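You operate a simulated robot arm through the tools that you are given. There is no shell and no other tool.

You run a simulated robot arm. Do the job below in one go: nothing can be reset, and whatever is moved stays where it is left.

Task
Coat the middle of the slab with kiln wash from the tin.
Fine: use the felt-soled block, put it back and shut the tin; the slab stays on its base. A coat counts when it lies all over at full strength: go over it till it gets no stronger.

It is judged by the outcome, as a careful person would: the job done as asked, and still so three seconds after it is handed in. It fails if anything else is knocked over, pushed out of place, dropped, spilled or broken.

Robot
A 6-joint arm with a two-finger gripper, fixed in place. Base frame: the origin is on the floor under the middle of its stand, x ahead of it, y to its left, z up; the work surface is at about z = 820. Units: mm, degrees, N and s.
With the tool pointing down near the work surface it reaches from about 380 to 860 mm from the base axis. Its first joint turns from -166.0 to 166.0 degrees. Payload 2.45 kg.
Tool frame: the origin (TCP) lies between the finger pads and is the grasp point; the fingertips stand 20 mm ahead of it; z points along the fingers, y is the line along which they close. The gripper opens to 140 mm; its body begins 168 mm behind the TCP.
Orientation is that of the tool frame in the base frame, as a unit quaternion [w, x, y, z]. With the fingers straight down and closing along the base's y, the tool's x points along the base's -x, its y along +y and its z along -z.

Tools
- The arm moves only by the tool arm_command. Its argument "motion" is a list of rows, each an object (a shift or turn left out is 0, a gripper value left out holds the last) with "rotation": the turn, a rotation vector about the tool's x, y, z in units of 5 degrees (1.0 is 5 degrees), a list of three; "translation": the shift along the tool's x, y, z in units of 20 mm (1.0 is 20 mm), a list of three; "hand": the gripper command, from -1 (shut) to 1 (fully open), values between in proportion. In form: [{"rotation": [ax, ay, az], "translation": [tx, ty, tz], "hand": hand}, ...]. A call has 1 to 20 rows; each row shifts and turns the commanded pose from where the row before left it, along the tool's axes as they then stand. A call with a number of a shift or a turn outside -1 to 1 is refused whole. Each row takes 0.2 s and may step no farther than 50 mm and 8.6 degrees from the row before; otherwise, or with a gripper value out of range, the whole call is refused. Where a pose cannot be reached the arm comes as near as it can. A force on the tool above 90 N (or 10 N above the force at the start of the call, whichever is more), or a blocked arm, ends the call early, and 0.2 s more pass. Each finger travels about 45 mm/s and halts on what it meets, pressing with about 20 N; the grip force reading is that of the motor and also rises with nothing between the fingers. The clock runs only during rows and for 0.2 s after the last one: add rows that do not move to give the fingers time. The reply holds the time, the measured pose of the TCP, the force on the tool along the base axes, the opening and the grip force, in the units named above and with some noise, with the torque about the TCP (base axes, N m) and any sound that the robot's microphone picked up.
- Cameras (640 x 400 px; columns grow to the right, rows downward): "scene" is fixed at [399.3, -501.3, 1619.8]; the picture's right is [-0.79, 0.61, 0.00], its down [0.59, 0.78, -0.21] and it looks along [-0.13, -0.17, -0.98] (base axes); focal length 309 px, centre (320, 200). "wrist" rides on the gripper at [78, 11, -209] in the tool frame; the picture's right is [-0.14, 0.99, 0.00], its down [-0.92, -0.13, -0.37] and it looks along [-0.37, -0.05, 0.93] (tool axes); focal length 280 px, centre (320, 200). There is no depth. A picture from a camera that has moved, and an enlarged one, comes with that camera's place and axes in the base frame and with its lens.
- grab_frame(camera): a new picture of that camera. The clock stands still meanwhile.
- raise_lower(by): moves the trunk up (or, below 0, down) by that many mm; the arm rides with it, the base frame stays. It gives what a move gives, with no picture.
- enlarge(camera, box): a new picture of the part [left, top, right, bottom] of that camera's present view, enlarged. The clock stands still meanwhile.
- hand_in(): hands the job in; it is judged then, once.

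Places have to be worked out from the pictures, the camera data and where the tool is seen. Open the gripper and draw the arm clear of the work before you hand the job in, unless the task says otherwise.

The tools are called after "Request:" as name(argument=value, ...) on one line, values as JSON. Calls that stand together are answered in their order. arm_command: Moves the arm, as the interface text tells. Its arguments: {"type":"object","properties":{"motion":{"type":"array","items":{"type":"object","properties":{"rotation":{"type":"array","items":{"type":"number"}},"translation":{"type":"array","items":{"type":"number"}},"hand":{"type":"number"}}}}},"required":["motion"]} The other tools are called the same way: raise_lower (by) moves the trunk up or down; grab_frame (camera) takes a picture; enlarge (camera, box) takes an enlarged picture of a part of a camera's view; hand_in () hands the job in.

At the start:

```text
time_s: 0.0
ee_pos: [59.6, -622.5, 1107.4]
tcp_rot: [0.0, 0.0, 1.0, 0.0]
ft_force: [0.3, -0.6, 0.2]
torque: [-0.02, 0.0, 0.03]
gripper_width: 139.9
finger_force: 0.0
trunk travel left (down, up): [-100.0, 130.0]
```

scene: 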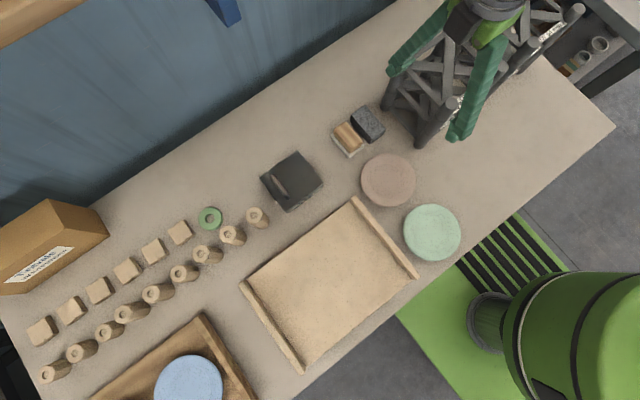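
wrist: 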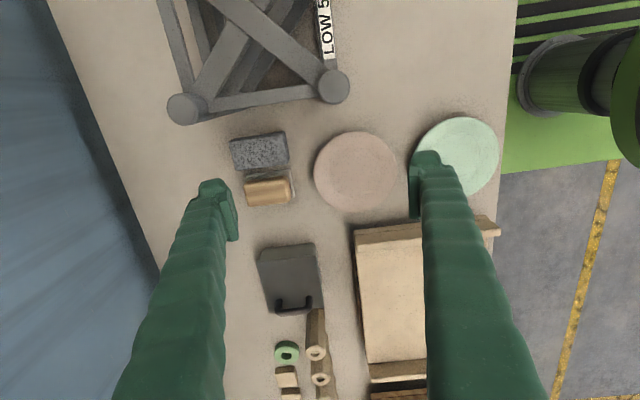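

I begin by looking closer at the objects: the blocks near the dark box (tin?), the round discs, and the slab candidates.

Request:
enlarge(camera="scene", box=[240, 90, 480, 240])

Request:
enlarge(camera="scene", box=[220, 180, 480, 380])

Request:
enlarge(camera="scene", box=[0, 190, 280, 400])

Request:
enlarge(camera="wrist", box=[200, 100, 520, 300])

```text
2.67 times, centred on (360, 165) of scene
camera zoom: at [399.3, -501.3, 1619.8], right [-0.79, 0.61, 0.0], down [0.59, 0.78, -0.21], along [-0.13, -0.17, -0.98], focal length 824 px, centre (213, 293)
```

zoom: 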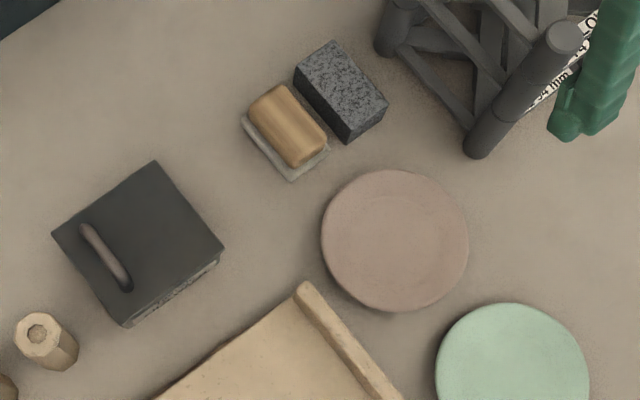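

```text
2.00 times, centred on (350, 280) of scene
camera zoom: at [399.3, -501.3, 1619.8], right [-0.79, 0.61, 0.0], down [0.59, 0.78, -0.21], along [-0.13, -0.17, -0.98], focal length 618 px, centre (260, 40)
```

zoom: 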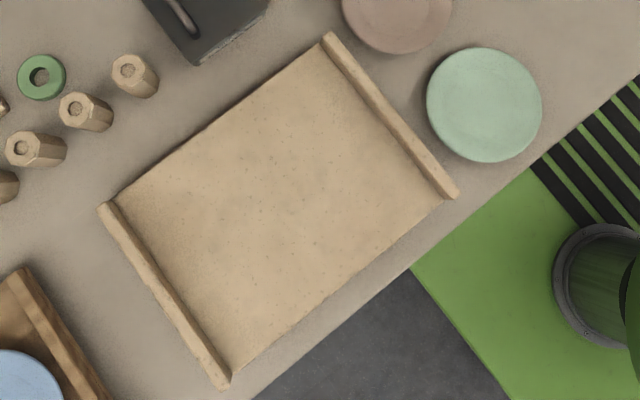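

```text
1.90 times, centred on (140, 295) of scene
camera zoom: at [399.3, -501.3, 1619.8], right [-0.79, 0.61, 0.0], down [0.59, 0.78, -0.21], along [-0.13, -0.17, -0.98], focal length 589 px, centre (663, 19)
```

zoom: 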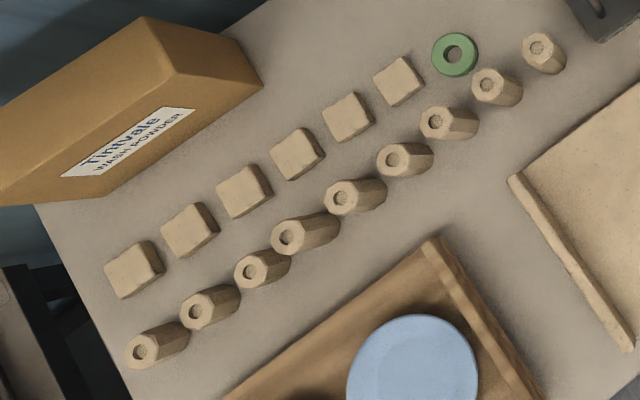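

```text
2.00 times, centred on (360, 200) of wrist
camera zoom: at [-17.3, -610.9, 1315.9], right [0.14, 0.99, 0.0], down [0.92, -0.13, 0.37], along [0.37, -0.05, -0.93], focal length 561 px, centre (240, 200)
```

zoom: 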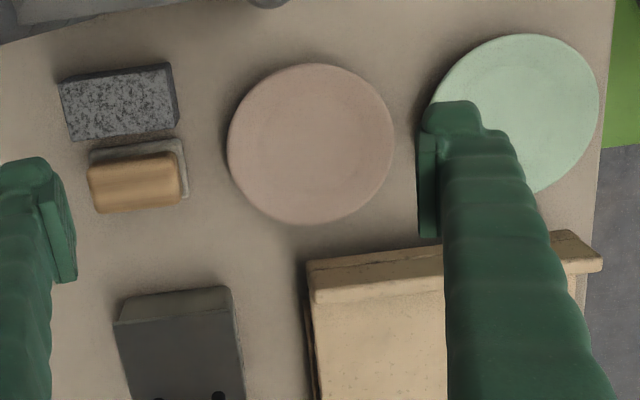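

The scene shows a dark lidded tin around (325,-705), a wood-topped block on a pale felt sole around (135,-723), a speckled stone-like block beside it, and the tan slab with two battens centred around (408,-462). I move the arm over to look at the tin from nearer.

Request:
arm_command(motion=[{"translation": [-0.85, -0.3, 0]}, {"translation": [-0.85, -0.3, 0]}, {"translation": [-0.85, -0.3, 0]}, {"translation": [-0.85, -0.3, 0]}, {"translation": [-0.85, -0.3, 0]}, {"translation": [-0.85, -0.3, 0]}, {"translation": [-0.85, -0.3, 0]}, {"translation": [-0.85, -0.3, 0]}, {"translation": [-0.85, -0.3, 0]}, {"translation": [-0.85, -0.3, 0]}, {}])

```text
time_s: 2.4
ee_pos: [230.4, -682.3, 1108.6]
tcp_rot: [0.0, 0.0, 1.0, 0.0]
ft_force: [-0.5, 0.1, 0.2]
torque: [-0.05, -0.03, 0.03]
gripper_width: 140.2
finger_force: 0.0
trunk travel left (down, up): [-100.0, 130.0]
```

The arm reached (230,-682,1109). Now I take pictures from the wrist to see the tin and lid.

Request:
grab_frame(camera="wrist")

Request:
grab_frame(camera="scene")

```text
taken
camera wrist: at [153.4, -670.6, 1316.1], right [0.14, 0.99, 0.0], down [0.92, -0.13, 0.37], along [0.36, -0.05, -0.93], focal length 280 px, centre (320, 200)
```

wrist: 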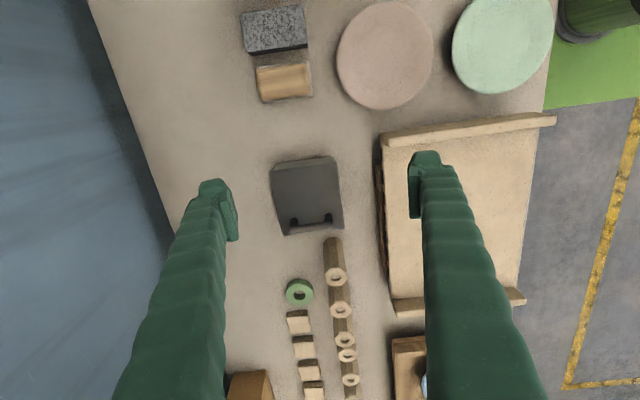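

```text
taken
```

scene: 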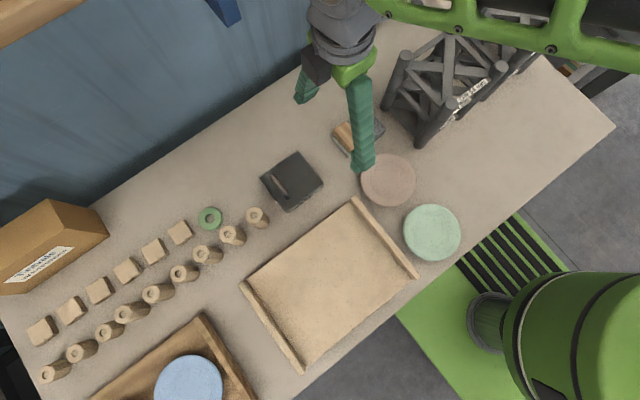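

I enlarge the tin and the slab in the wrist view.

Request:
enlarge(camera="wrist", box=[240, 130, 400, 250])

Request:
enlarge(camera="wrist", box=[220, 0, 360, 110])

Request:
enlarge(camera="wrist", box=[360, 100, 560, 330])

Request:
enlarge(camera="scene", box=[250, 145, 340, 220])

```text
3.33 times, centred on (320, 190) of wrist
camera zoom: at [153.4, -670.6, 1316.1], right [0.14, 0.99, 0.0], down [0.92, -0.13, 0.37], along [0.36, -0.05, -0.93], focal length 935 px, centre (320, 233)
```

zoom: 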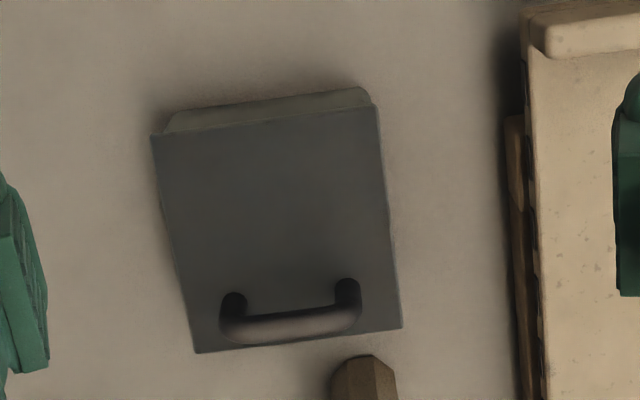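

```text
3.64 times, centred on (290, 55) of wrist
camera zoom: at [153.4, -670.6, 1316.1], right [0.14, 0.99, 0.0], down [0.92, -0.13, 0.37], along [0.36, -0.05, -0.93], focal length 1020 px, centre (429, 727)
```

zoom: 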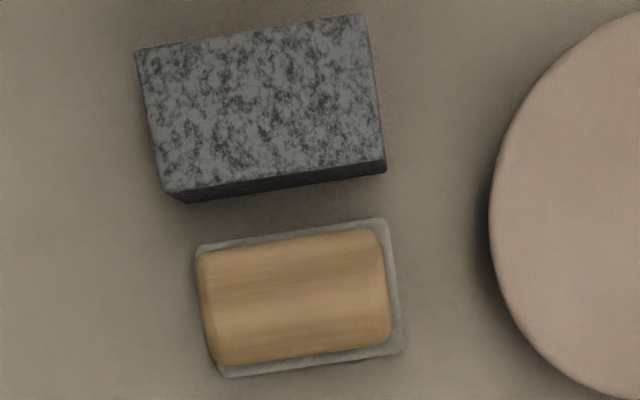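

```text
1.74 times, centred on (460, 215) of wrist
camera zoom: at [153.4, -670.6, 1316.1], right [0.14, 0.99, 0.0], down [0.92, -0.13, 0.37], along [0.36, -0.05, -0.93], focal length 488 px, centre (76, 174)
```

zoom: 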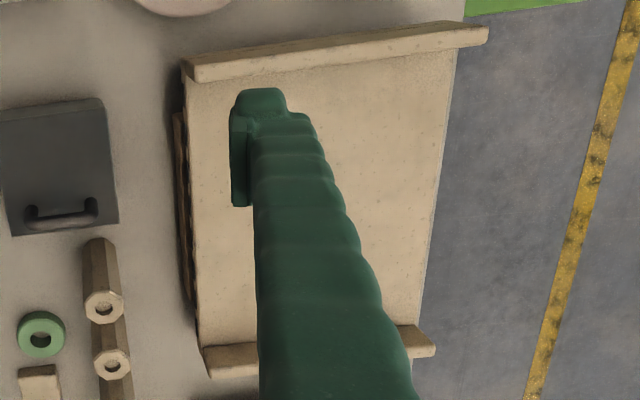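

```text
5.33 times, centred on (295, 182) of scene
camera zoom: at [399.3, -501.3, 1619.8], right [-0.79, 0.61, 0.0], down [0.59, 0.78, -0.21], along [-0.13, -0.17, -0.98], focal length 1649 px, centre (453, 293)
```

zoom: 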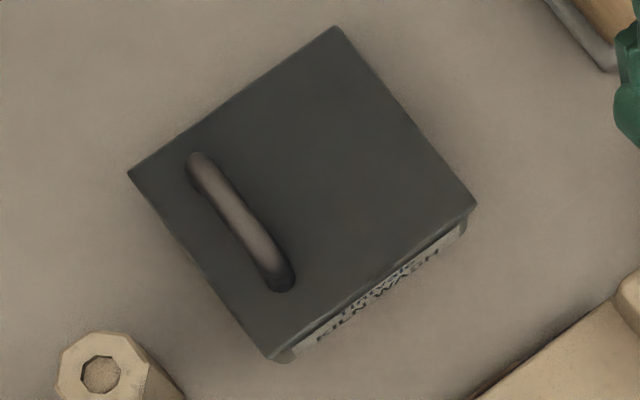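

The tin is labelled "KILN WASH" and has a pull handle near its +x edge (lid roughly x 265–384, y −768…−656, top z≈877). I turn the gripper 90° (so fingers close along x) and shift back for a view from the robot side to see how the lid opens.

Request:
arm_command(motion=[{"translation": [-0.84, 0.68, 0]}, {"translation": [-0.84, 0.68, 0]}, {"translation": [-0.84, 0.68, 0]}, {"translation": [-0.84, 0.68, 0]}, {"translation": [-0.84, 0.68, 0]}, {"rotation": [0, 0, 1]}, {"rotation": [0, 0, 1]}, {"rotation": [0, 0, 1]}, {"rotation": [0, 0, 1]}, {"rotation": [0, 0, 1]}, {"rotation": [0, 0, 1]}, {"rotation": [0, 0, 1]}, {"rotation": [0, 0, 1]}, {"rotation": [0, 0, 1]}, {"rotation": [0, 0, 1]}, {"rotation": [0, 0, 1]}, {"rotation": [0, 0, 1]}, {"rotation": [0, 0, 1]}, {"rotation": [0, 0, 1]}, {"rotation": [0, 0, 1]}])

Request:
arm_command(motion=[{"rotation": [0, 0, 1]}, {"rotation": [0, 0, 1]}, {"rotation": [0, 0, 1]}, {}])

Request:
grab_frame(camera="wrist")

```text
time_s: 6.6
ee_pos: [313.6, -613.8, 1107.3]
tcp_rot: [0.0, 0.609, 0.793, 0.0]
ft_force: [-0.3, -0.3, -1.1]
torque: [-0.02, -0.02, 0.01]
gripper_width: 139.9
finger_force: 0.0
trunk travel left (down, up): [-100.0, 130.0]
```

```text
time_s: 7.6
ee_pos: [313.6, -614.5, 1108.4]
tcp_rot: [-0.001, 0.708, 0.706, 0.001]
ft_force: [-0.1, 0.2, 0.3]
torque: [0.02, -0.02, -0.02]
gripper_width: 140.2
finger_force: 0.0
trunk travel left (down, up): [-100.0, 130.0]
```

```text
taken
camera wrist: at [325.8, -535.2, 1315.7], right [0.99, -0.14, 0.0], down [-0.13, -0.92, 0.37], along [-0.05, -0.37, -0.93], focal length 280 px, centre (320, 200)
```

wrist: 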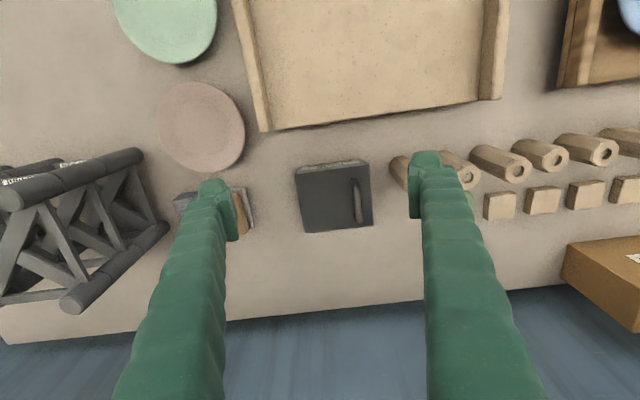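

The tool is now turned with its fingers closing along x. I drop and pitch the tool outwards 30° to view the tin from the robot's side, staying well clear above everything.

Request:
arm_command(motion=[{"translation": [0, 0, 0.95]}, {"translation": [0, 0, 0.95]}, {"translation": [0, 0, 0.95]}, {"translation": [0, 0, 0.95]}, {"translation": [0, 0, 0.95]}, {"translation": [0, 0, 0.95]}, {"translation": [0, 0, 0.95]}, {"translation": [0, 0, 0.95]}, {"rotation": [0, -1, 0]}, {"rotation": [0, -1, 0]}, {"rotation": [0, -1, 0]}, {"rotation": [0, -1, 0]}, {"rotation": [0, -1, 0]}, {"rotation": [0, -1, 0]}, {"rotation": [0, -1, 0]}, {"rotation": [0, -1, 0]}, {}])

Request:
grab_frame(camera="wrist")

Request:
enlarge(camera="wrist", box=[230, 120, 430, 260])

```text
time_s: 11.2
ee_pos: [313.0, -613.2, 955.8]
tcp_rot: [0.242, 0.665, 0.665, -0.241]
ft_force: [0.1, 0.2, -0.6]
torque: [-0.03, 0.02, -0.01]
gripper_width: 139.8
finger_force: 0.1
trunk travel left (down, up): [-100.0, 130.0]
```

```text
taken
camera wrist: at [325.9, -419.2, 1064.4], right [0.99, -0.11, 0.09], down [-0.13, -0.47, 0.87], along [-0.05, -0.88, -0.48], focal length 280 px, centre (320, 200)
```

wrist: 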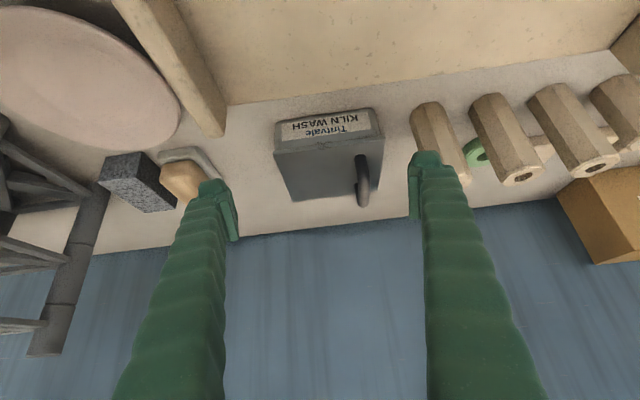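

```text
2.86 times, centred on (330, 190) of wrist
camera zoom: at [325.9, -419.2, 1064.4], right [0.99, -0.11, 0.09], down [-0.13, -0.47, 0.87], along [-0.05, -0.88, -0.48], focal length 801 px, centre (291, 229)
```

zoom: 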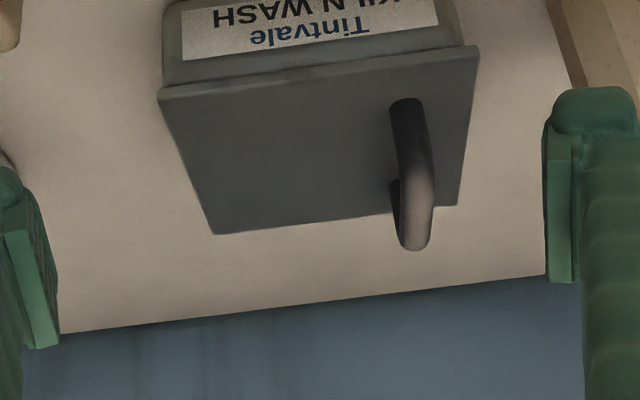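

The tin is upside-down in this view; I enlarge on its side and edge to judge whether the lid is hinged, sliding or loose, and also look at the slab's side.

Request:
enlarge(camera="wrist", box=[262, 95, 402, 185])

Request:
enlarge(camera="wrist", box=[90, 0, 560, 150])

Request:
enlarge(camera="wrist", box=[90, 120, 250, 240])

```text
4.44 times, centred on (332, 140) of wrist
camera zoom: at [325.9, -419.2, 1064.4], right [0.99, -0.11, 0.09], down [-0.13, -0.47, 0.87], along [-0.05, -0.88, -0.48], focal length 1246 px, centre (267, 467)
```

zoom: 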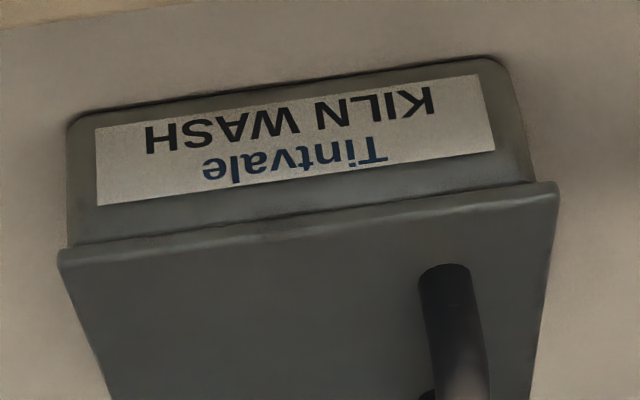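

```text
1.36 times, centred on (325, 75) of wrist
camera zoom: at [325.9, -419.2, 1064.4], right [0.99, -0.11, 0.09], down [-0.13, -0.47, 0.87], along [-0.05, -0.88, -0.48], focal length 382 px, centre (313, 370)
```

zoom: 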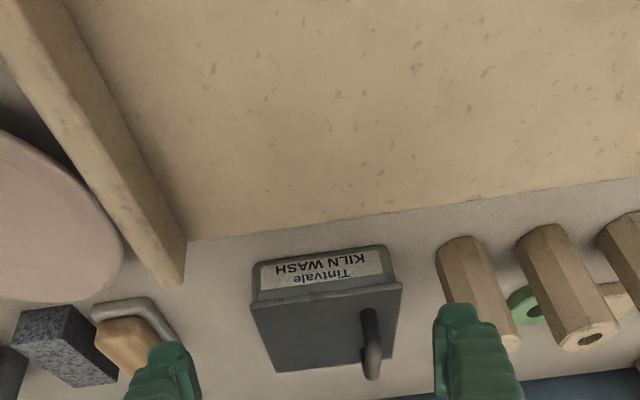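

```text
3.33 times, centred on (170, 180) of wrist
camera zoom: at [325.9, -419.2, 1064.4], right [0.99, -0.11, 0.09], down [-0.13, -0.47, 0.87], along [-0.05, -0.88, -0.48], focal length 935 px, centre (820, 267)
```

zoom: 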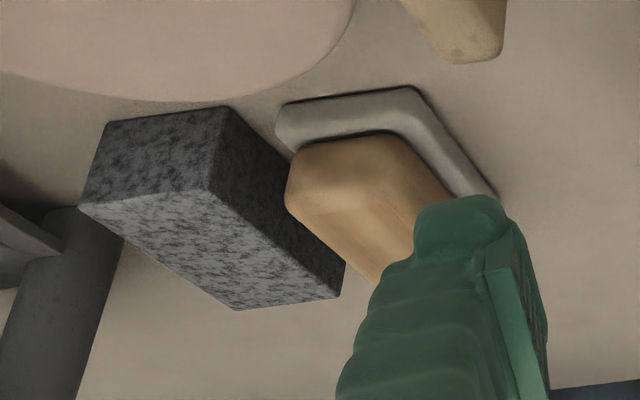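

The felt sole (pale) and wooden grip are clear, and the lid is a flat plate overhanging most at the handle side, so probably hinged on the −x side. I now back off and move over the slab to see it from above.

Request:
arm_command(motion=[{"rotation": [0, 1, 0], "translation": [0, 0, -0.5]}, {"rotation": [0, 1, 0], "translation": [0, 0, -0.5]}, {"rotation": [0, 1, 0], "translation": [0, 0, -0.5]}, {"rotation": [0, 1, 0], "translation": [0, 0, -0.5]}, {"rotation": [0, 1, 0], "translation": [0, 0, -0.5]}, {"rotation": [0, 1, 0], "translation": [0, 0, -0.5]}, {"rotation": [0, 1, 0], "translation": [0, 0, -0.5]}, {"rotation": [0, 1, 0], "translation": [0, 0, -0.5]}, {"translation": [1, 0.4, 0]}, {"translation": [1, 0.4, 0]}, {"translation": [1, 0.4, 0]}, {"translation": [1, 0.4, 0]}, {"translation": [1, 0.4, 0]}, {"translation": [1, 0.4, 0]}, {"translation": [1, 0.4, 0]}, {"translation": [1, 0.4, 0]}, {"translation": [1, 0.4, 0]}, {"translation": [1, 0.4, 0]}])

Request:
grab_frame(camera="wrist")

Request:
enlarge(camera="wrist", box=[200, 80, 440, 280])

```text
time_s: 15.0
ee_pos: [393.0, -381.5, 1028.3]
tcp_rot: [0.0, 0.708, 0.707, 0.0]
ft_force: [-0.2, -0.4, -0.5]
torque: [-0.03, -0.01, -0.04]
gripper_width: 140.0
finger_force: 0.0
trunk travel left (down, up): [-100.0, 130.0]
```

```text
taken
camera wrist: at [405.4, -305.0, 1236.9], right [0.99, -0.14, 0.0], down [-0.13, -0.92, 0.37], along [-0.05, -0.37, -0.93], focal length 280 px, centre (320, 200)
```

wrist: 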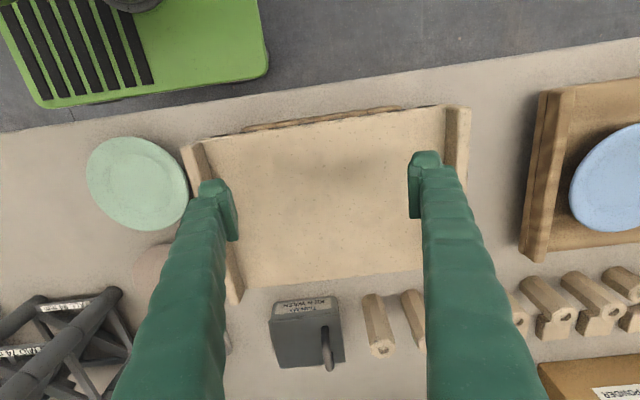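

```text
2.00 times, centred on (320, 180) of wrist
camera zoom: at [405.4, -305.0, 1236.9], right [0.99, -0.14, 0.0], down [-0.13, -0.92, 0.37], along [-0.05, -0.37, -0.93], focal length 561 px, centre (320, 240)
```

zoom: 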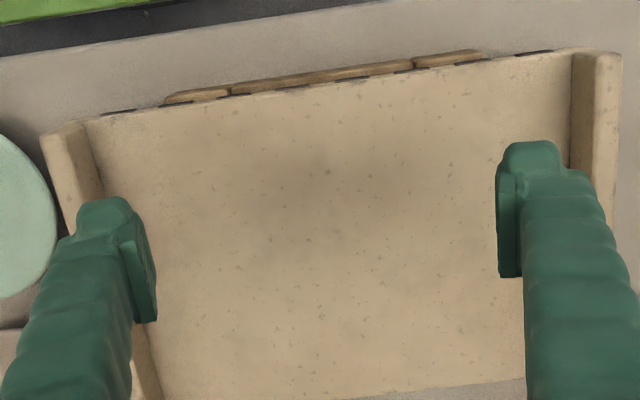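

The slab sits raised on a wooden-board base, with battens along its −x and +x ends. I enlarge the slab corners in both views to triangulate its height and extents.

Request:
enlarge(camera="wrist", box=[390, 90, 490, 160])

Request:
enlarge(camera="wrist", box=[170, 90, 340, 200])

Request:
enlarge(camera="scene", box=[370, 220, 430, 290])

Request:
enlarge(camera="scene", box=[230, 270, 320, 380])

```text
5.71 times, centred on (440, 125) of wrist
camera zoom: at [405.4, -305.0, 1236.9], right [0.99, -0.14, 0.0], down [-0.13, -0.92, 0.37], along [-0.05, -0.37, -0.93], focal length 1602 px, centre (-366, 629)
```

zoom: 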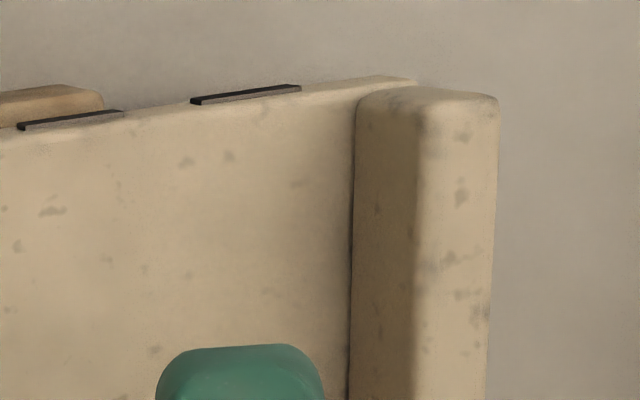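

```text
3.64 times, centred on (255, 145) of wrist
camera zoom: at [405.4, -305.0, 1236.9], right [0.99, -0.14, 0.0], down [-0.13, -0.92, 0.37], along [-0.05, -0.37, -0.93], focal length 1020 px, centre (556, 400)
```

zoom: 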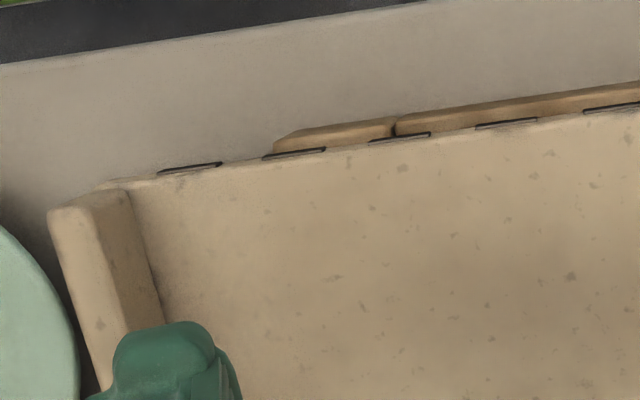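

```text
5.71 times, centred on (400, 255) of scene
camera zoom: at [399.3, -501.3, 1619.8], right [-0.79, 0.61, 0.0], down [0.59, 0.78, -0.21], along [-0.13, -0.17, -0.98], focal length 1766 px, centre (-137, -114)
```

zoom: 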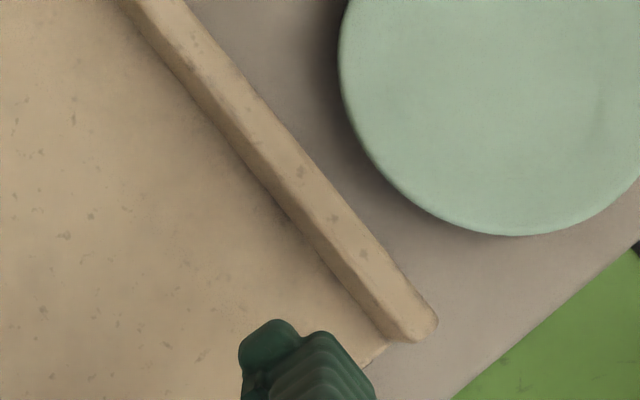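

```text
3.64 times, centred on (275, 325) of scene
camera zoom: at [399.3, -501.3, 1619.8], right [-0.79, 0.61, 0.0], down [0.59, 0.78, -0.21], along [-0.13, -0.17, -0.98], focal length 1124 px, centre (484, -254)
```

zoom: 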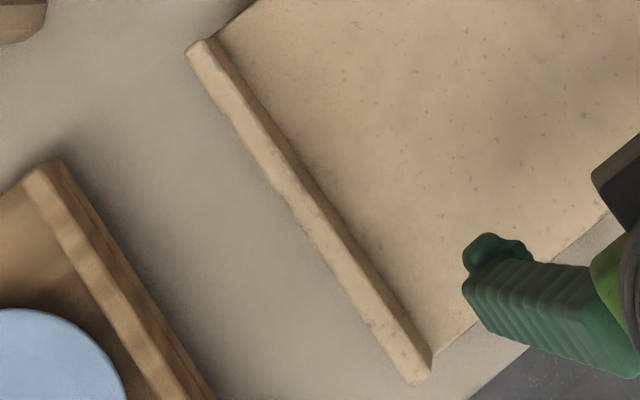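

Triangulated: slab top z≈883 (between battens x≈250…553, y≈−580…−348), batten tops z≈902; lid top z≈877 with handle bar near (358,−712), top about 905. I now carry the open gripper over the handle at z≈1030 to check it closely.

Request:
arm_command(motion=[{"translation": [-0.97, -0.103, 0]}, {"translation": [-0.97, -0.103, 0]}, {"translation": [-0.97, -0.103, 0]}, {"translation": [-0.97, -0.103, 0]}, {"translation": [-0.97, -0.103, 0]}, {"translation": [-0.97, -0.103, 0]}, {"translation": [-0.97, -0.103, 0]}, {"translation": [-0.97, -0.103, 0]}, {"translation": [-0.97, -0.103, 0]}, {"translation": [-0.97, -0.103, 0]}, {"translation": [-0.97, -0.103, 0]}, {"translation": [-0.97, -0.103, 0]}, {"translation": [-0.97, -0.103, 0]}, {"translation": [-0.97, -0.103, 0]}, {"translation": [-0.97, -0.103, 0]}, {"translation": [-0.97, -0.103, 0]}, {"translation": [-0.97, -0.103, 0]}, {}])

Request:
grab_frame(camera="wrist")

Request:
enlarge(camera="scene", box=[240, 130, 340, 220])

```text
time_s: 18.8
ee_pos: [356.9, -713.0, 1027.7]
tcp_rot: [0.0, 0.707, 0.707, 0.0]
ft_force: [-0.8, 0.3, 0.3]
torque: [0.0, -0.02, 0.0]
gripper_width: 140.0
finger_force: 0.0
trunk travel left (down, up): [-100.0, 130.0]
```

```text
taken
camera wrist: at [369.5, -635.4, 1236.5], right [0.99, -0.14, 0.0], down [-0.13, -0.92, 0.37], along [-0.05, -0.36, -0.93], focal length 280 px, centre (320, 200)
```

wrist: 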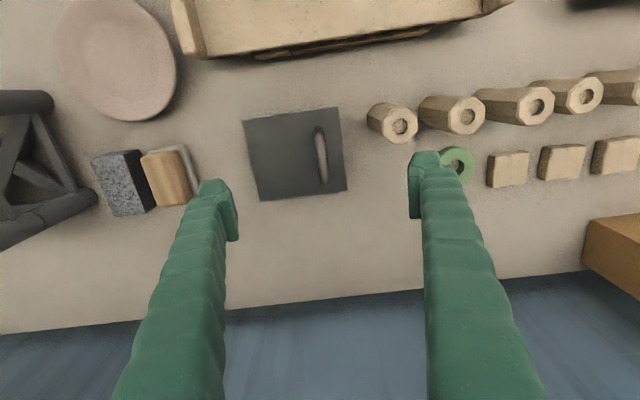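

```text
4.44 times, centred on (290, 175) of scene
camera zoom: at [399.3, -501.3, 1619.8], right [-0.79, 0.61, 0.0], down [0.59, 0.78, -0.21], along [-0.13, -0.17, -0.98], focal length 1374 px, centre (453, 311)
```

zoom: 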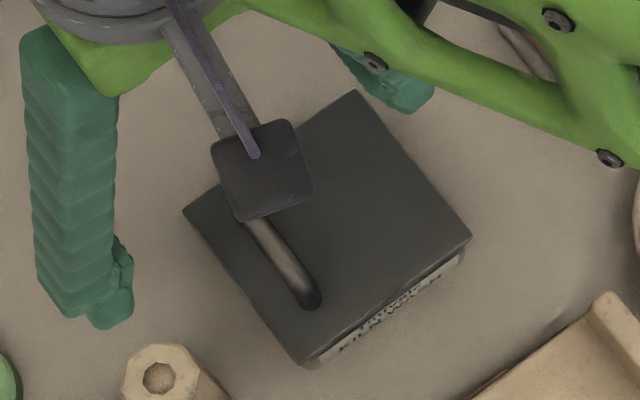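

The handle bar's centre is about (360,−712), top z≈903; a hex post stands near (445,−683) with a top about 905, so I narrow the fingers to about 50 mm before descending to z≈903.

Request:
arm_command(motion=[{"hand": -0.286, "translation": [0, 0.13, 0]}, {"hand": -0.286}, {"hand": -0.286}, {"hand": -0.286}, {"hand": -0.286}, {"hand": -0.286, "translation": [0, 0, 0.9]}, {"translation": [0, 0, 0.9], "hand": -0.286}, {"translation": [0, 0, 0.9], "hand": -0.286}, {"translation": [0, 0, 0.9], "hand": -0.286}, {"translation": [0, 0, 0.9], "hand": -0.286}, {"hand": -0.286}])

Request:
grab_frame(camera="wrist")

Request:
enlarge(camera="wrist", box=[220, 80, 420, 240])

```text
time_s: 21.2
ee_pos: [360.5, -713.8, 939.7]
tcp_rot: [0.001, 0.707, 0.707, 0.001]
ft_force: [0.1, 0.0, -0.5]
torque: [-0.01, -0.03, 0.0]
gripper_width: 50.0
finger_force: 0.1
trunk travel left (down, up): [-100.0, 130.0]
```

```text
taken
camera wrist: at [372.5, -635.4, 1147.0], right [0.99, -0.14, 0.0], down [-0.13, -0.92, 0.37], along [-0.05, -0.37, -0.93], focal length 280 px, centre (320, 200)
```

wrist: 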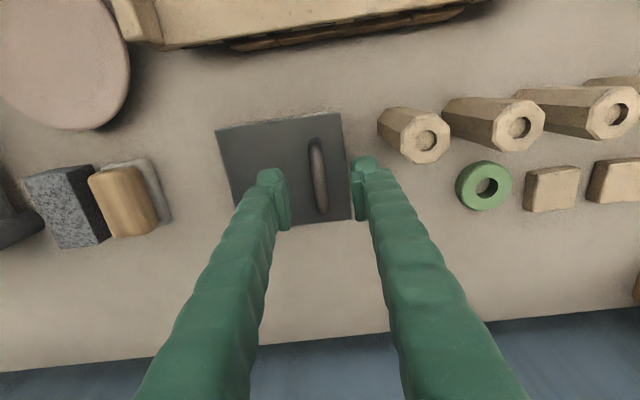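

```text
2.50 times, centred on (320, 160) of wrist
camera zoom: at [372.5, -635.4, 1147.0], right [0.99, -0.14, 0.0], down [-0.13, -0.92, 0.37], along [-0.05, -0.37, -0.93], focal length 701 px, centre (320, 300)
```

zoom: 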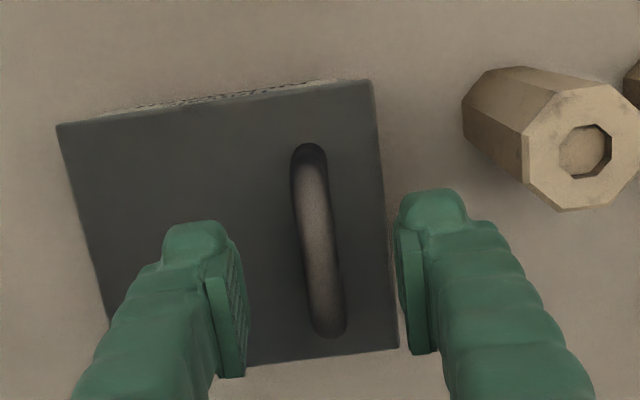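

The bar is centred between the fingers. I descend 37 mm and close on it.

Request:
arm_command(motion=[{"translation": [0, 0, 0.6], "hand": -0.286}, {"translation": [0, 0, 0.6], "hand": -0.286}, {"translation": [0, 0, 0.6], "hand": -0.286}, {"hand": -0.286}])

Request:
arm_command(motion=[{"hand": -0.9}, {"hand": -0.9}, {"hand": -0.9}, {"hand": -0.9}, {"hand": -0.9}])

Request:
enlarge(camera="wrist", box=[220, 80, 420, 240])

```text
time_s: 22.2
ee_pos: [360.4, -714.1, 902.7]
tcp_rot: [0.001, 0.707, 0.708, 0.0]
ft_force: [-0.4, -0.7, -0.7]
torque: [0.03, 0.01, 0.0]
gripper_width: 49.9
finger_force: 0.2
trunk travel left (down, up): [-100.0, 130.0]
```

```text
time_s: 23.4
ee_pos: [359.9, -713.2, 901.1]
tcp_rot: [0.001, 0.708, 0.707, 0.0]
ft_force: [-2.2, -0.4, -1.3]
torque: [-0.07, 0.0, -0.01]
gripper_width: 9.1
finger_force: 36.0
trunk travel left (down, up): [-100.0, 130.0]
```

```text
2.50 times, centred on (320, 160) of wrist
camera zoom: at [372.3, -635.6, 1110.2], right [0.99, -0.14, 0.0], down [-0.13, -0.92, 0.37], along [-0.05, -0.36, -0.93], focal length 701 px, centre (320, 300)
```

zoom: 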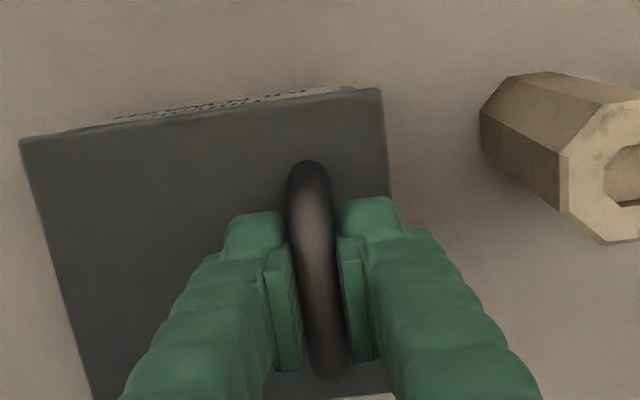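

The bar is held (9 mm, 36 N grip). I lift gently by 8 mm and read the force to learn how the lid behaves.

Request:
arm_command(motion=[{"translation": [0, 0, -0.1]}, {"translation": [0, 0, -0.1]}, {"translation": [0, 0, -0.1]}, {"translation": [0, 0, -0.1]}, {}])

Request:
grab_frame(camera="wrist")

Request:
enlarge(camera="scene", box=[240, 130, 340, 220])

```text
time_s: 24.6
ee_pos: [357.3, -714.2, 909.2]
tcp_rot: [-0.002, 0.707, 0.707, 0.001]
ft_force: [-24.8, -2.1, -11.5]
torque: [-0.26, -0.06, 0.2]
gripper_width: 9.2
finger_force: 36.5
trunk travel left (down, up): [-100.0, 130.0]
```

```text
taken
camera wrist: at [369.8, -636.1, 1117.5], right [0.99, -0.14, 0.0], down [-0.13, -0.92, 0.37], along [-0.05, -0.36, -0.93], focal length 280 px, centre (320, 200)
```

wrist: 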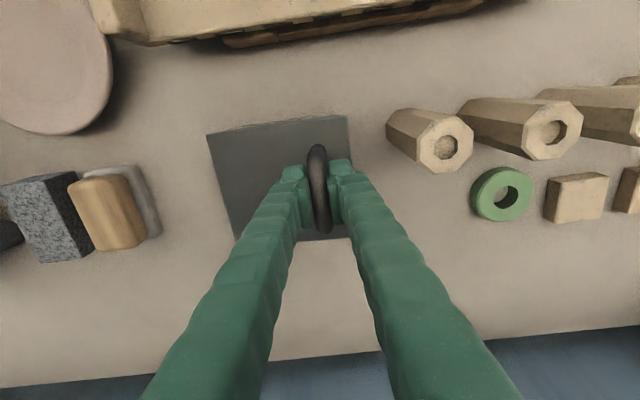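

```text
4.44 times, centred on (290, 175) of scene
camera zoom: at [399.3, -501.3, 1619.8], right [-0.79, 0.61, 0.0], down [0.59, 0.78, -0.21], along [-0.13, -0.17, -0.98], focal length 1374 px, centre (453, 311)
```

zoom: 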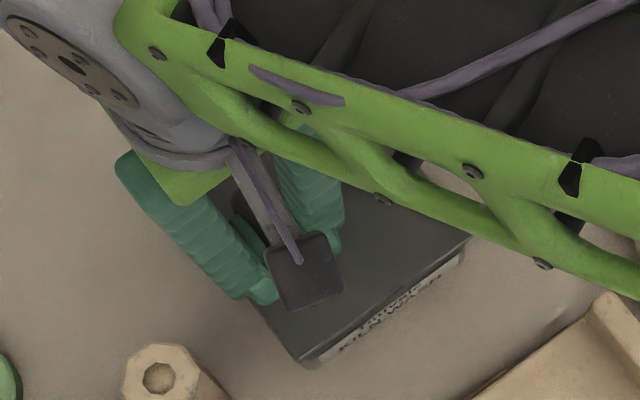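

The sideways pull (−25 N in x, TCP drawn −2.6 mm in x) shows the lid is hinged along its −x edge. I now follow the hinge arc, turning the tool with the lid, a few steps at first.

Request:
arm_command(motion=[{"rotation": [-1, 0, 0], "translation": [0, -0.135, 0]}, {}])

Request:
arm_command(motion=[{"rotation": [-1, 0, 0], "translation": [0, -0.136, -0.409]}, {"rotation": [-1, 0, 0], "translation": [0, -0.136, -0.409]}, {}])

```text
time_s: 25.2
ee_pos: [356.4, -714.4, 910.2]
tcp_rot: [0.032, 0.706, 0.706, 0.033]
ft_force: [-12.9, -0.8, -7.5]
torque: [-0.13, -0.13, -0.08]
gripper_width: 9.0
finger_force: 36.8
trunk travel left (down, up): [-100.0, 130.0]
```

```text
time_s: 26.0
ee_pos: [348.2, -714.3, 924.7]
tcp_rot: [0.093, 0.702, 0.701, 0.092]
ft_force: [-12.7, -0.5, -9.7]
torque: [-0.45, -0.1, -0.21]
gripper_width: 9.1
finger_force: 35.9
trunk travel left (down, up): [-100.0, 130.0]
```

The reading indicates the true hinge is near (269.5, z 868); I correct the arc for that and carry on to about 35°.

Request:
arm_command(motion=[{"rotation": [-1, 0, 0], "translation": [0, -0.268, -0.314]}, {"rotation": [-1, 0, 0], "translation": [0, -0.1655, -0.39]}, {"rotation": [-1, 0, 0], "translation": [0, -0.1655, -0.39]}, {"rotation": [-1, 0, 0], "translation": [0, -0.1655, -0.39]}, {}])

Request:
grab_frame(camera="scene")

Request:
grab_frame(camera="wrist")

```text
time_s: 27.2
ee_pos: [326.4, -713.4, 948.4]
tcp_rot: [0.215, 0.674, 0.674, 0.213]
ft_force: [14.2, -1.7, 13.3]
torque: [0.46, -0.16, 0.04]
gripper_width: 8.9
finger_force: 36.2
trunk travel left (down, up): [-100.0, 130.0]
```

```text
taken
```

scene: 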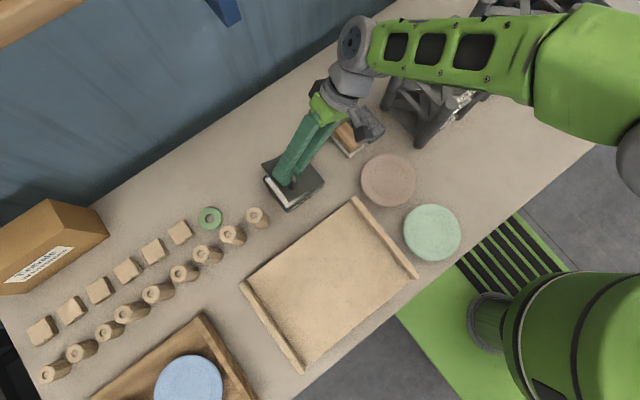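

```text
taken
camera wrist: at [215.9, -635.1, 1125.8], right [0.81, -0.14, 0.57], down [-0.32, -0.92, 0.23], along [0.49, -0.37, -0.79], focal length 280 px, centre (320, 200)
```

wrist: 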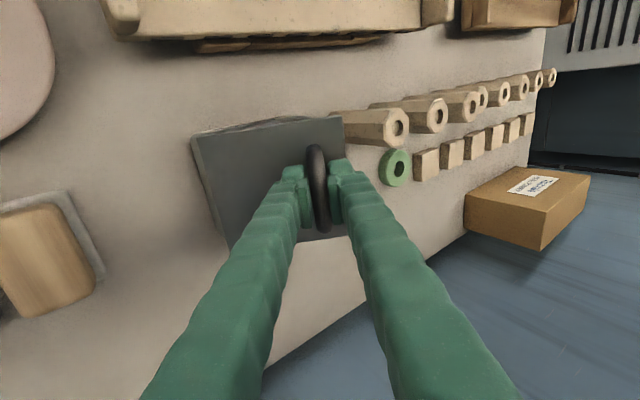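

The lid is opening and the white wash is visible inside; the arc was slightly over-corrected (hinge now fitted at (268.6, z 872)). I adjust and continue to about 60°.

Request:
arm_command(motion=[{"rotation": [-1, 0, 0], "translation": [0, 0.02, -0.4]}, {"rotation": [-1, 0, 0], "translation": [0, -0.144, -0.392]}, {}])

Request:
arm_command(motion=[{"rotation": [-1, 0, 0], "translation": [0, -0.144, -0.392]}, {"rotation": [-1, 0, 0], "translation": [0, -0.144, -0.392]}, {"rotation": [-1, 0, 0], "translation": [0, -0.144, -0.392]}, {}])

Request:
grab_frame(camera="scene")

Request:
grab_frame(camera="wrist")

```text
time_s: 28.0
ee_pos: [312.0, -713.5, 958.5]
tcp_rot: [0.272, 0.653, 0.653, 0.27]
ft_force: [7.7, -5.6, 11.3]
torque: [-0.19, -0.02, -0.4]
gripper_width: 9.0
finger_force: 36.3
trunk travel left (down, up): [-100.0, 130.0]
```

```text
time_s: 29.0
ee_pos: [289.0, -714.0, 968.1]
tcp_rot: [0.355, 0.612, 0.612, 0.353]
ft_force: [6.6, -11.5, 20.5]
torque: [0.44, -0.08, 0.07]
gripper_width: 8.9
finger_force: 36.5
trunk travel left (down, up): [-100.0, 130.0]
```

```text
taken
```

scene: 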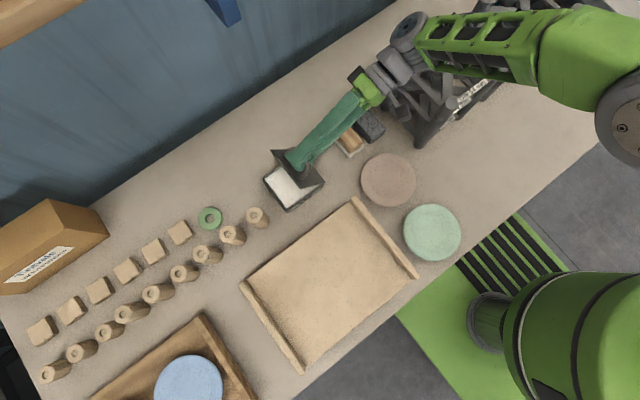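

```text
taken
camera wrist: at [114.8, -635.5, 1080.7], right [0.49, -0.14, 0.86], down [-0.38, -0.92, 0.07], along [0.78, -0.37, -0.51], focal length 280 px, centre (320, 200)
```

wrist: 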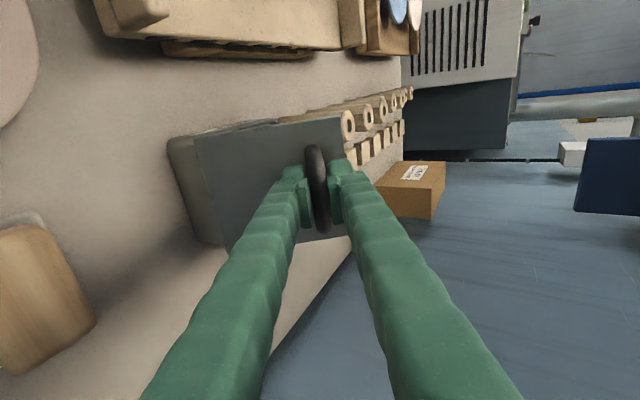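

The lid is now about 60° open with the white wash visible. I check the clearance between the arm's wrist and the dark frame before going on.

Request:
enlarge(camera="scene", box=[240, 20, 500, 220])

Request:
enlarge(camera="scene", box=[250, 130, 350, 220])

```text
2.00 times, centred on (370, 120) of scene
camera zoom: at [399.3, -501.3, 1619.8], right [-0.79, 0.61, 0.0], down [0.59, 0.78, -0.21], along [-0.13, -0.17, -0.98], focal length 618 px, centre (220, 360)
```

zoom: 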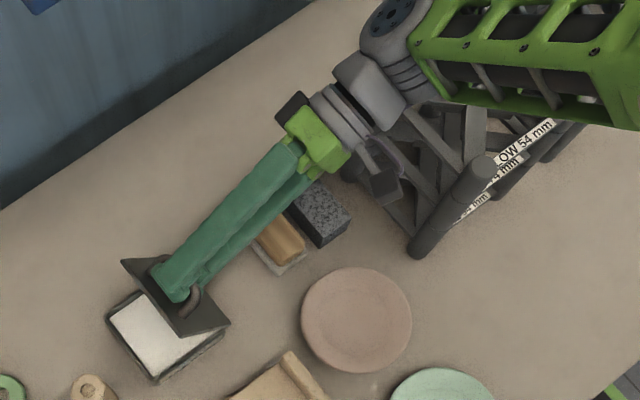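

```text
4.44 times, centred on (300, 175) of scene
camera zoom: at [399.3, -501.3, 1619.8], right [-0.79, 0.61, 0.0], down [0.59, 0.78, -0.21], along [-0.13, -0.17, -0.98], focal length 1374 px, centre (409, 311)
```

zoom: 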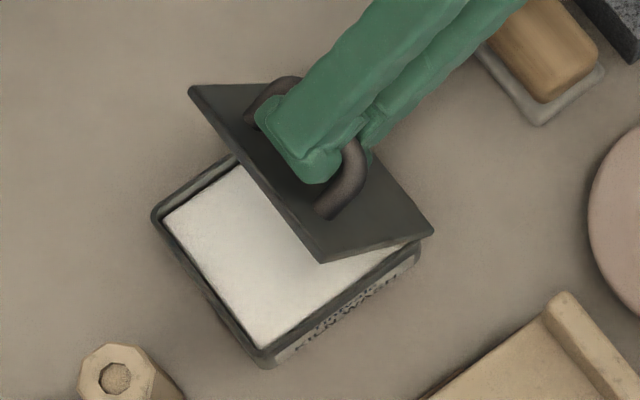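

The tool can't tilt much further because of the frame behind the wrist (posts up to z≈1038 at x<5). I lower the lid back along the same arc so that I can re-grip the bar nearer the fingertips, which lets the lid turn farther than the tool.

Request:
arm_command(motion=[{"rotation": [1, 0, 0], "translation": [0, 0.1095, 0.4035]}, {"rotation": [1, 0, 0], "translation": [0, 0.1095, 0.4035]}, {"rotation": [1, 0, 0], "translation": [0, 0.1095, 0.4035]}, {"rotation": [1, 0, 0], "translation": [0, 0.1095, 0.4035]}, {"rotation": [1, 0, 0], "translation": [0, 0.1095, 0.4035]}, {"rotation": [1, 0, 0], "translation": [0, 0.1095, 0.4035]}, {}])

Request:
arm_command(motion=[{"rotation": [1, 0, 0], "translation": [0, 0.1095, 0.4035]}, {"rotation": [1, 0, 0], "translation": [0, 0.1095, 0.4035]}, {"rotation": [1, 0, 0], "translation": [0, 0.1095, 0.4035]}, {"rotation": [1, 0, 0], "translation": [0, 0.1095, 0.4035]}, {}])

```text
time_s: 30.6
ee_pos: [333.8, -713.4, 944.2]
tcp_rot: [0.182, 0.683, 0.683, 0.182]
ft_force: [5.3, -6.4, 4.6]
torque: [-0.06, 0.05, -0.2]
gripper_width: 9.1
finger_force: 35.8
trunk travel left (down, up): [-100.0, 130.0]
```

```text
time_s: 31.8
ee_pos: [353.2, -714.8, 917.9]
tcp_rot: [0.06, 0.705, 0.704, 0.062]
ft_force: [-1.1, -5.0, -0.9]
torque: [0.08, 0.01, -0.04]
gripper_width: 9.0
finger_force: 37.1
trunk travel left (down, up): [-100.0, 130.0]
```

Forces are small at about 10°, so the arc model is good. I lower the last 10°, then release and rise 9 mm.

Request:
arm_command(motion=[{"rotation": [1, 0, 0], "translation": [0, 0.1095, 0.4035]}, {"rotation": [1, 0, 0], "translation": [0, 0.1095, 0.4035]}, {}])

Request:
arm_command(motion=[{"hand": -0.7}, {"hand": -0.7}, {"hand": -0.7}])

Request:
enlarge(camera="wrist", box=[220, 80, 420, 240])

```text
time_s: 32.6
ee_pos: [359.9, -714.0, 902.2]
tcp_rot: [0.0, 0.707, 0.707, 0.0]
ft_force: [-7.6, -3.5, 3.9]
torque: [0.13, 0.02, 0.01]
gripper_width: 9.2
finger_force: 36.4
trunk travel left (down, up): [-100.0, 130.0]
```

```text
time_s: 33.4
ee_pos: [361.3, -713.6, 903.2]
tcp_rot: [0.0, 0.707, 0.707, -0.001]
ft_force: [0.2, -0.6, -0.5]
torque: [0.01, 0.0, -0.02]
gripper_width: 21.3
finger_force: 0.0
trunk travel left (down, up): [-100.0, 130.0]
```

```text
2.50 times, centred on (320, 160) of wrist
camera zoom: at [373.4, -635.4, 1110.0], right [0.99, -0.14, 0.0], down [-0.13, -0.92, 0.37], along [-0.05, -0.37, -0.93], focal length 701 px, centre (320, 300)
```

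zoom: 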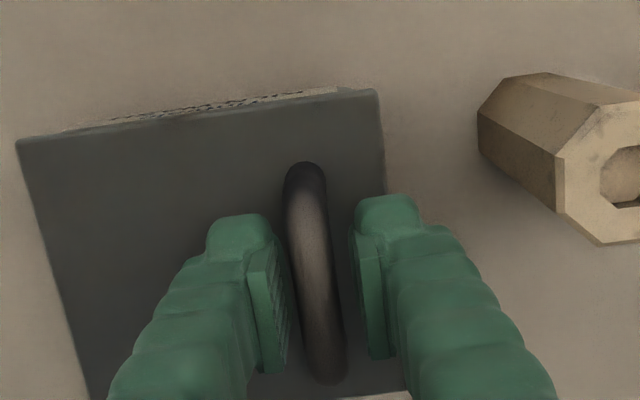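

Lid is closed and the tin hasn't moved. I raise 7 mm and re-grip the bar nearer to the fingertips.

Request:
arm_command(motion=[{"translation": [0, -0.05, -0.35], "hand": -0.7}, {"hand": -0.7}, {"hand": -0.92}, {"hand": -0.92}, {"hand": -0.92}])

Request:
enlarge(camera="wrist", box=[220, 80, 420, 240])

```text
time_s: 34.6
ee_pos: [360.2, -712.8, 909.1]
tcp_rot: [0.0, 0.707, 0.707, 0.001]
ft_force: [0.7, -1.7, 0.2]
torque: [-0.02, 0.0, 0.04]
gripper_width: 11.3
finger_force: 38.2
trunk travel left (down, up): [-100.0, 130.0]
```

```text
2.50 times, centred on (320, 160) of wrist
camera zoom: at [372.2, -635.6, 1117.0], right [0.99, -0.14, 0.0], down [-0.13, -0.92, 0.37], along [-0.05, -0.37, -0.93], focal length 701 px, centre (320, 300)
```

zoom: 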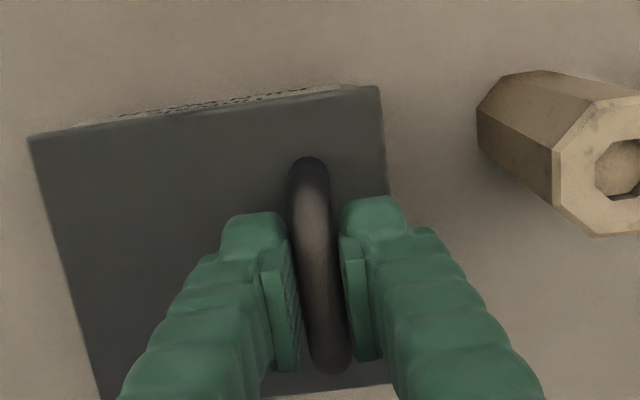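

The bar is held nearer the tips (11 mm). I follow the arc again, turning the tool only about half as much as the lid, in stages.

Request:
arm_command(motion=[{"rotation": [-0.768, 0, 0], "translation": [0, -0.266, -0.622]}, {"rotation": [-0.768, 0, 0], "translation": [0, -0.31, -0.603]}, {"rotation": [-0.768, 0, 0], "translation": [0, -0.3545, -0.5825]}, {"rotation": [-0.768, 0, 0], "translation": [0, -0.394, -0.5575]}, {}])

Request:
grab_frame(camera="scene")

```text
time_s: 35.8
ee_pos: [327.2, -713.0, 950.4]
tcp_rot: [0.093, 0.701, 0.701, 0.095]
ft_force: [-12.3, -3.6, -17.4]
torque: [-0.81, -0.11, 0.4]
gripper_width: 9.4
finger_force: 37.0
trunk travel left (down, up): [-100.0, 130.0]
```

```text
taken
```

scene: 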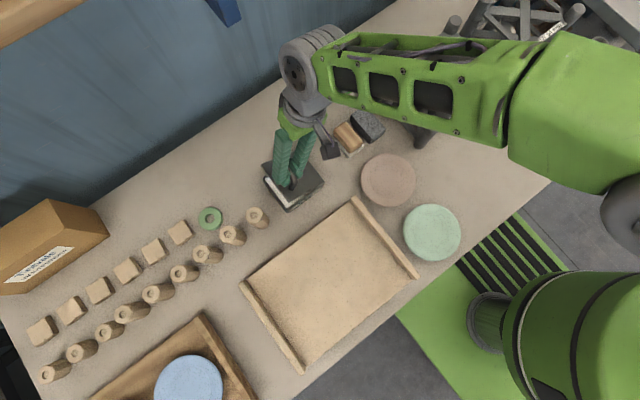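

The hold is fine, about 2–3 mm too far from the hinge; I correct and continue to around 64°.

Request:
arm_command(motion=[{"rotation": [-0.768, 0, 0], "translation": [0, -0.538, -0.44]}, {"rotation": [-0.768, 0, 0], "translation": [0, -0.472, -0.4995]}, {}])

Request:
arm_command(motion=[{"rotation": [-0.768, 0, 0], "translation": [0, -0.507, -0.467]}, {"rotation": [-0.768, 0, 0], "translation": [0, -0.54, -0.4325]}, {}])

Request:
enlarge(camera="scene", box=[240, 70, 440, 220])

Request:
grab_frame(camera="wrist")

```text
time_s: 36.6
ee_pos: [303.3, -713.1, 964.7]
tcp_rot: [0.141, 0.693, 0.693, 0.142]
ft_force: [-2.0, -0.7, -11.6]
torque: [-0.21, -0.14, 0.73]
gripper_width: 9.3
finger_force: 36.2
trunk travel left (down, up): [-100.0, 130.0]
```

```text
time_s: 37.4
ee_pos: [277.9, -714.1, 971.9]
tcp_rot: [0.188, 0.682, 0.682, 0.188]
ft_force: [0.6, -3.1, -6.1]
torque: [-0.52, -0.12, 0.78]
gripper_width: 9.4
finger_force: 36.7
trunk travel left (down, up): [-100.0, 130.0]
```

```text
2.67 times, centred on (340, 145) of scene
camera zoom: at [399.3, -501.3, 1619.8], right [-0.79, 0.61, 0.0], down [0.59, 0.78, -0.21], along [-0.13, -0.17, -0.98], focal length 824 px, centre (267, 347)
```

zoom: 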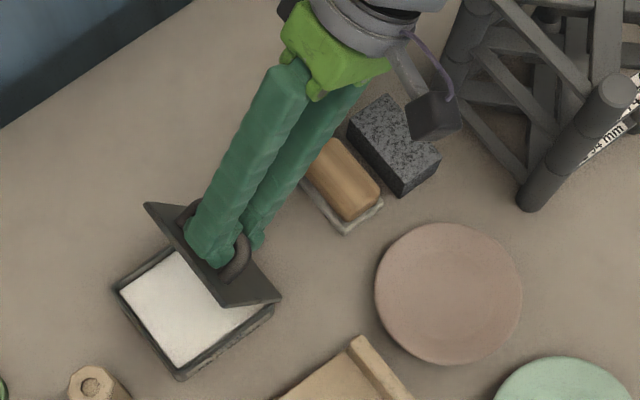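

```text
taken
camera wrist: at [181.0, -635.5, 1156.5], right [0.85, -0.14, 0.51], down [-0.3, -0.92, 0.25], along [0.43, -0.37, -0.82], focal length 280 px, centre (320, 200)
```

wrist: 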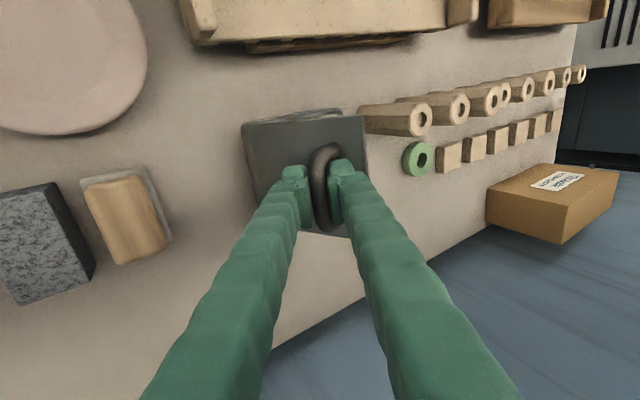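

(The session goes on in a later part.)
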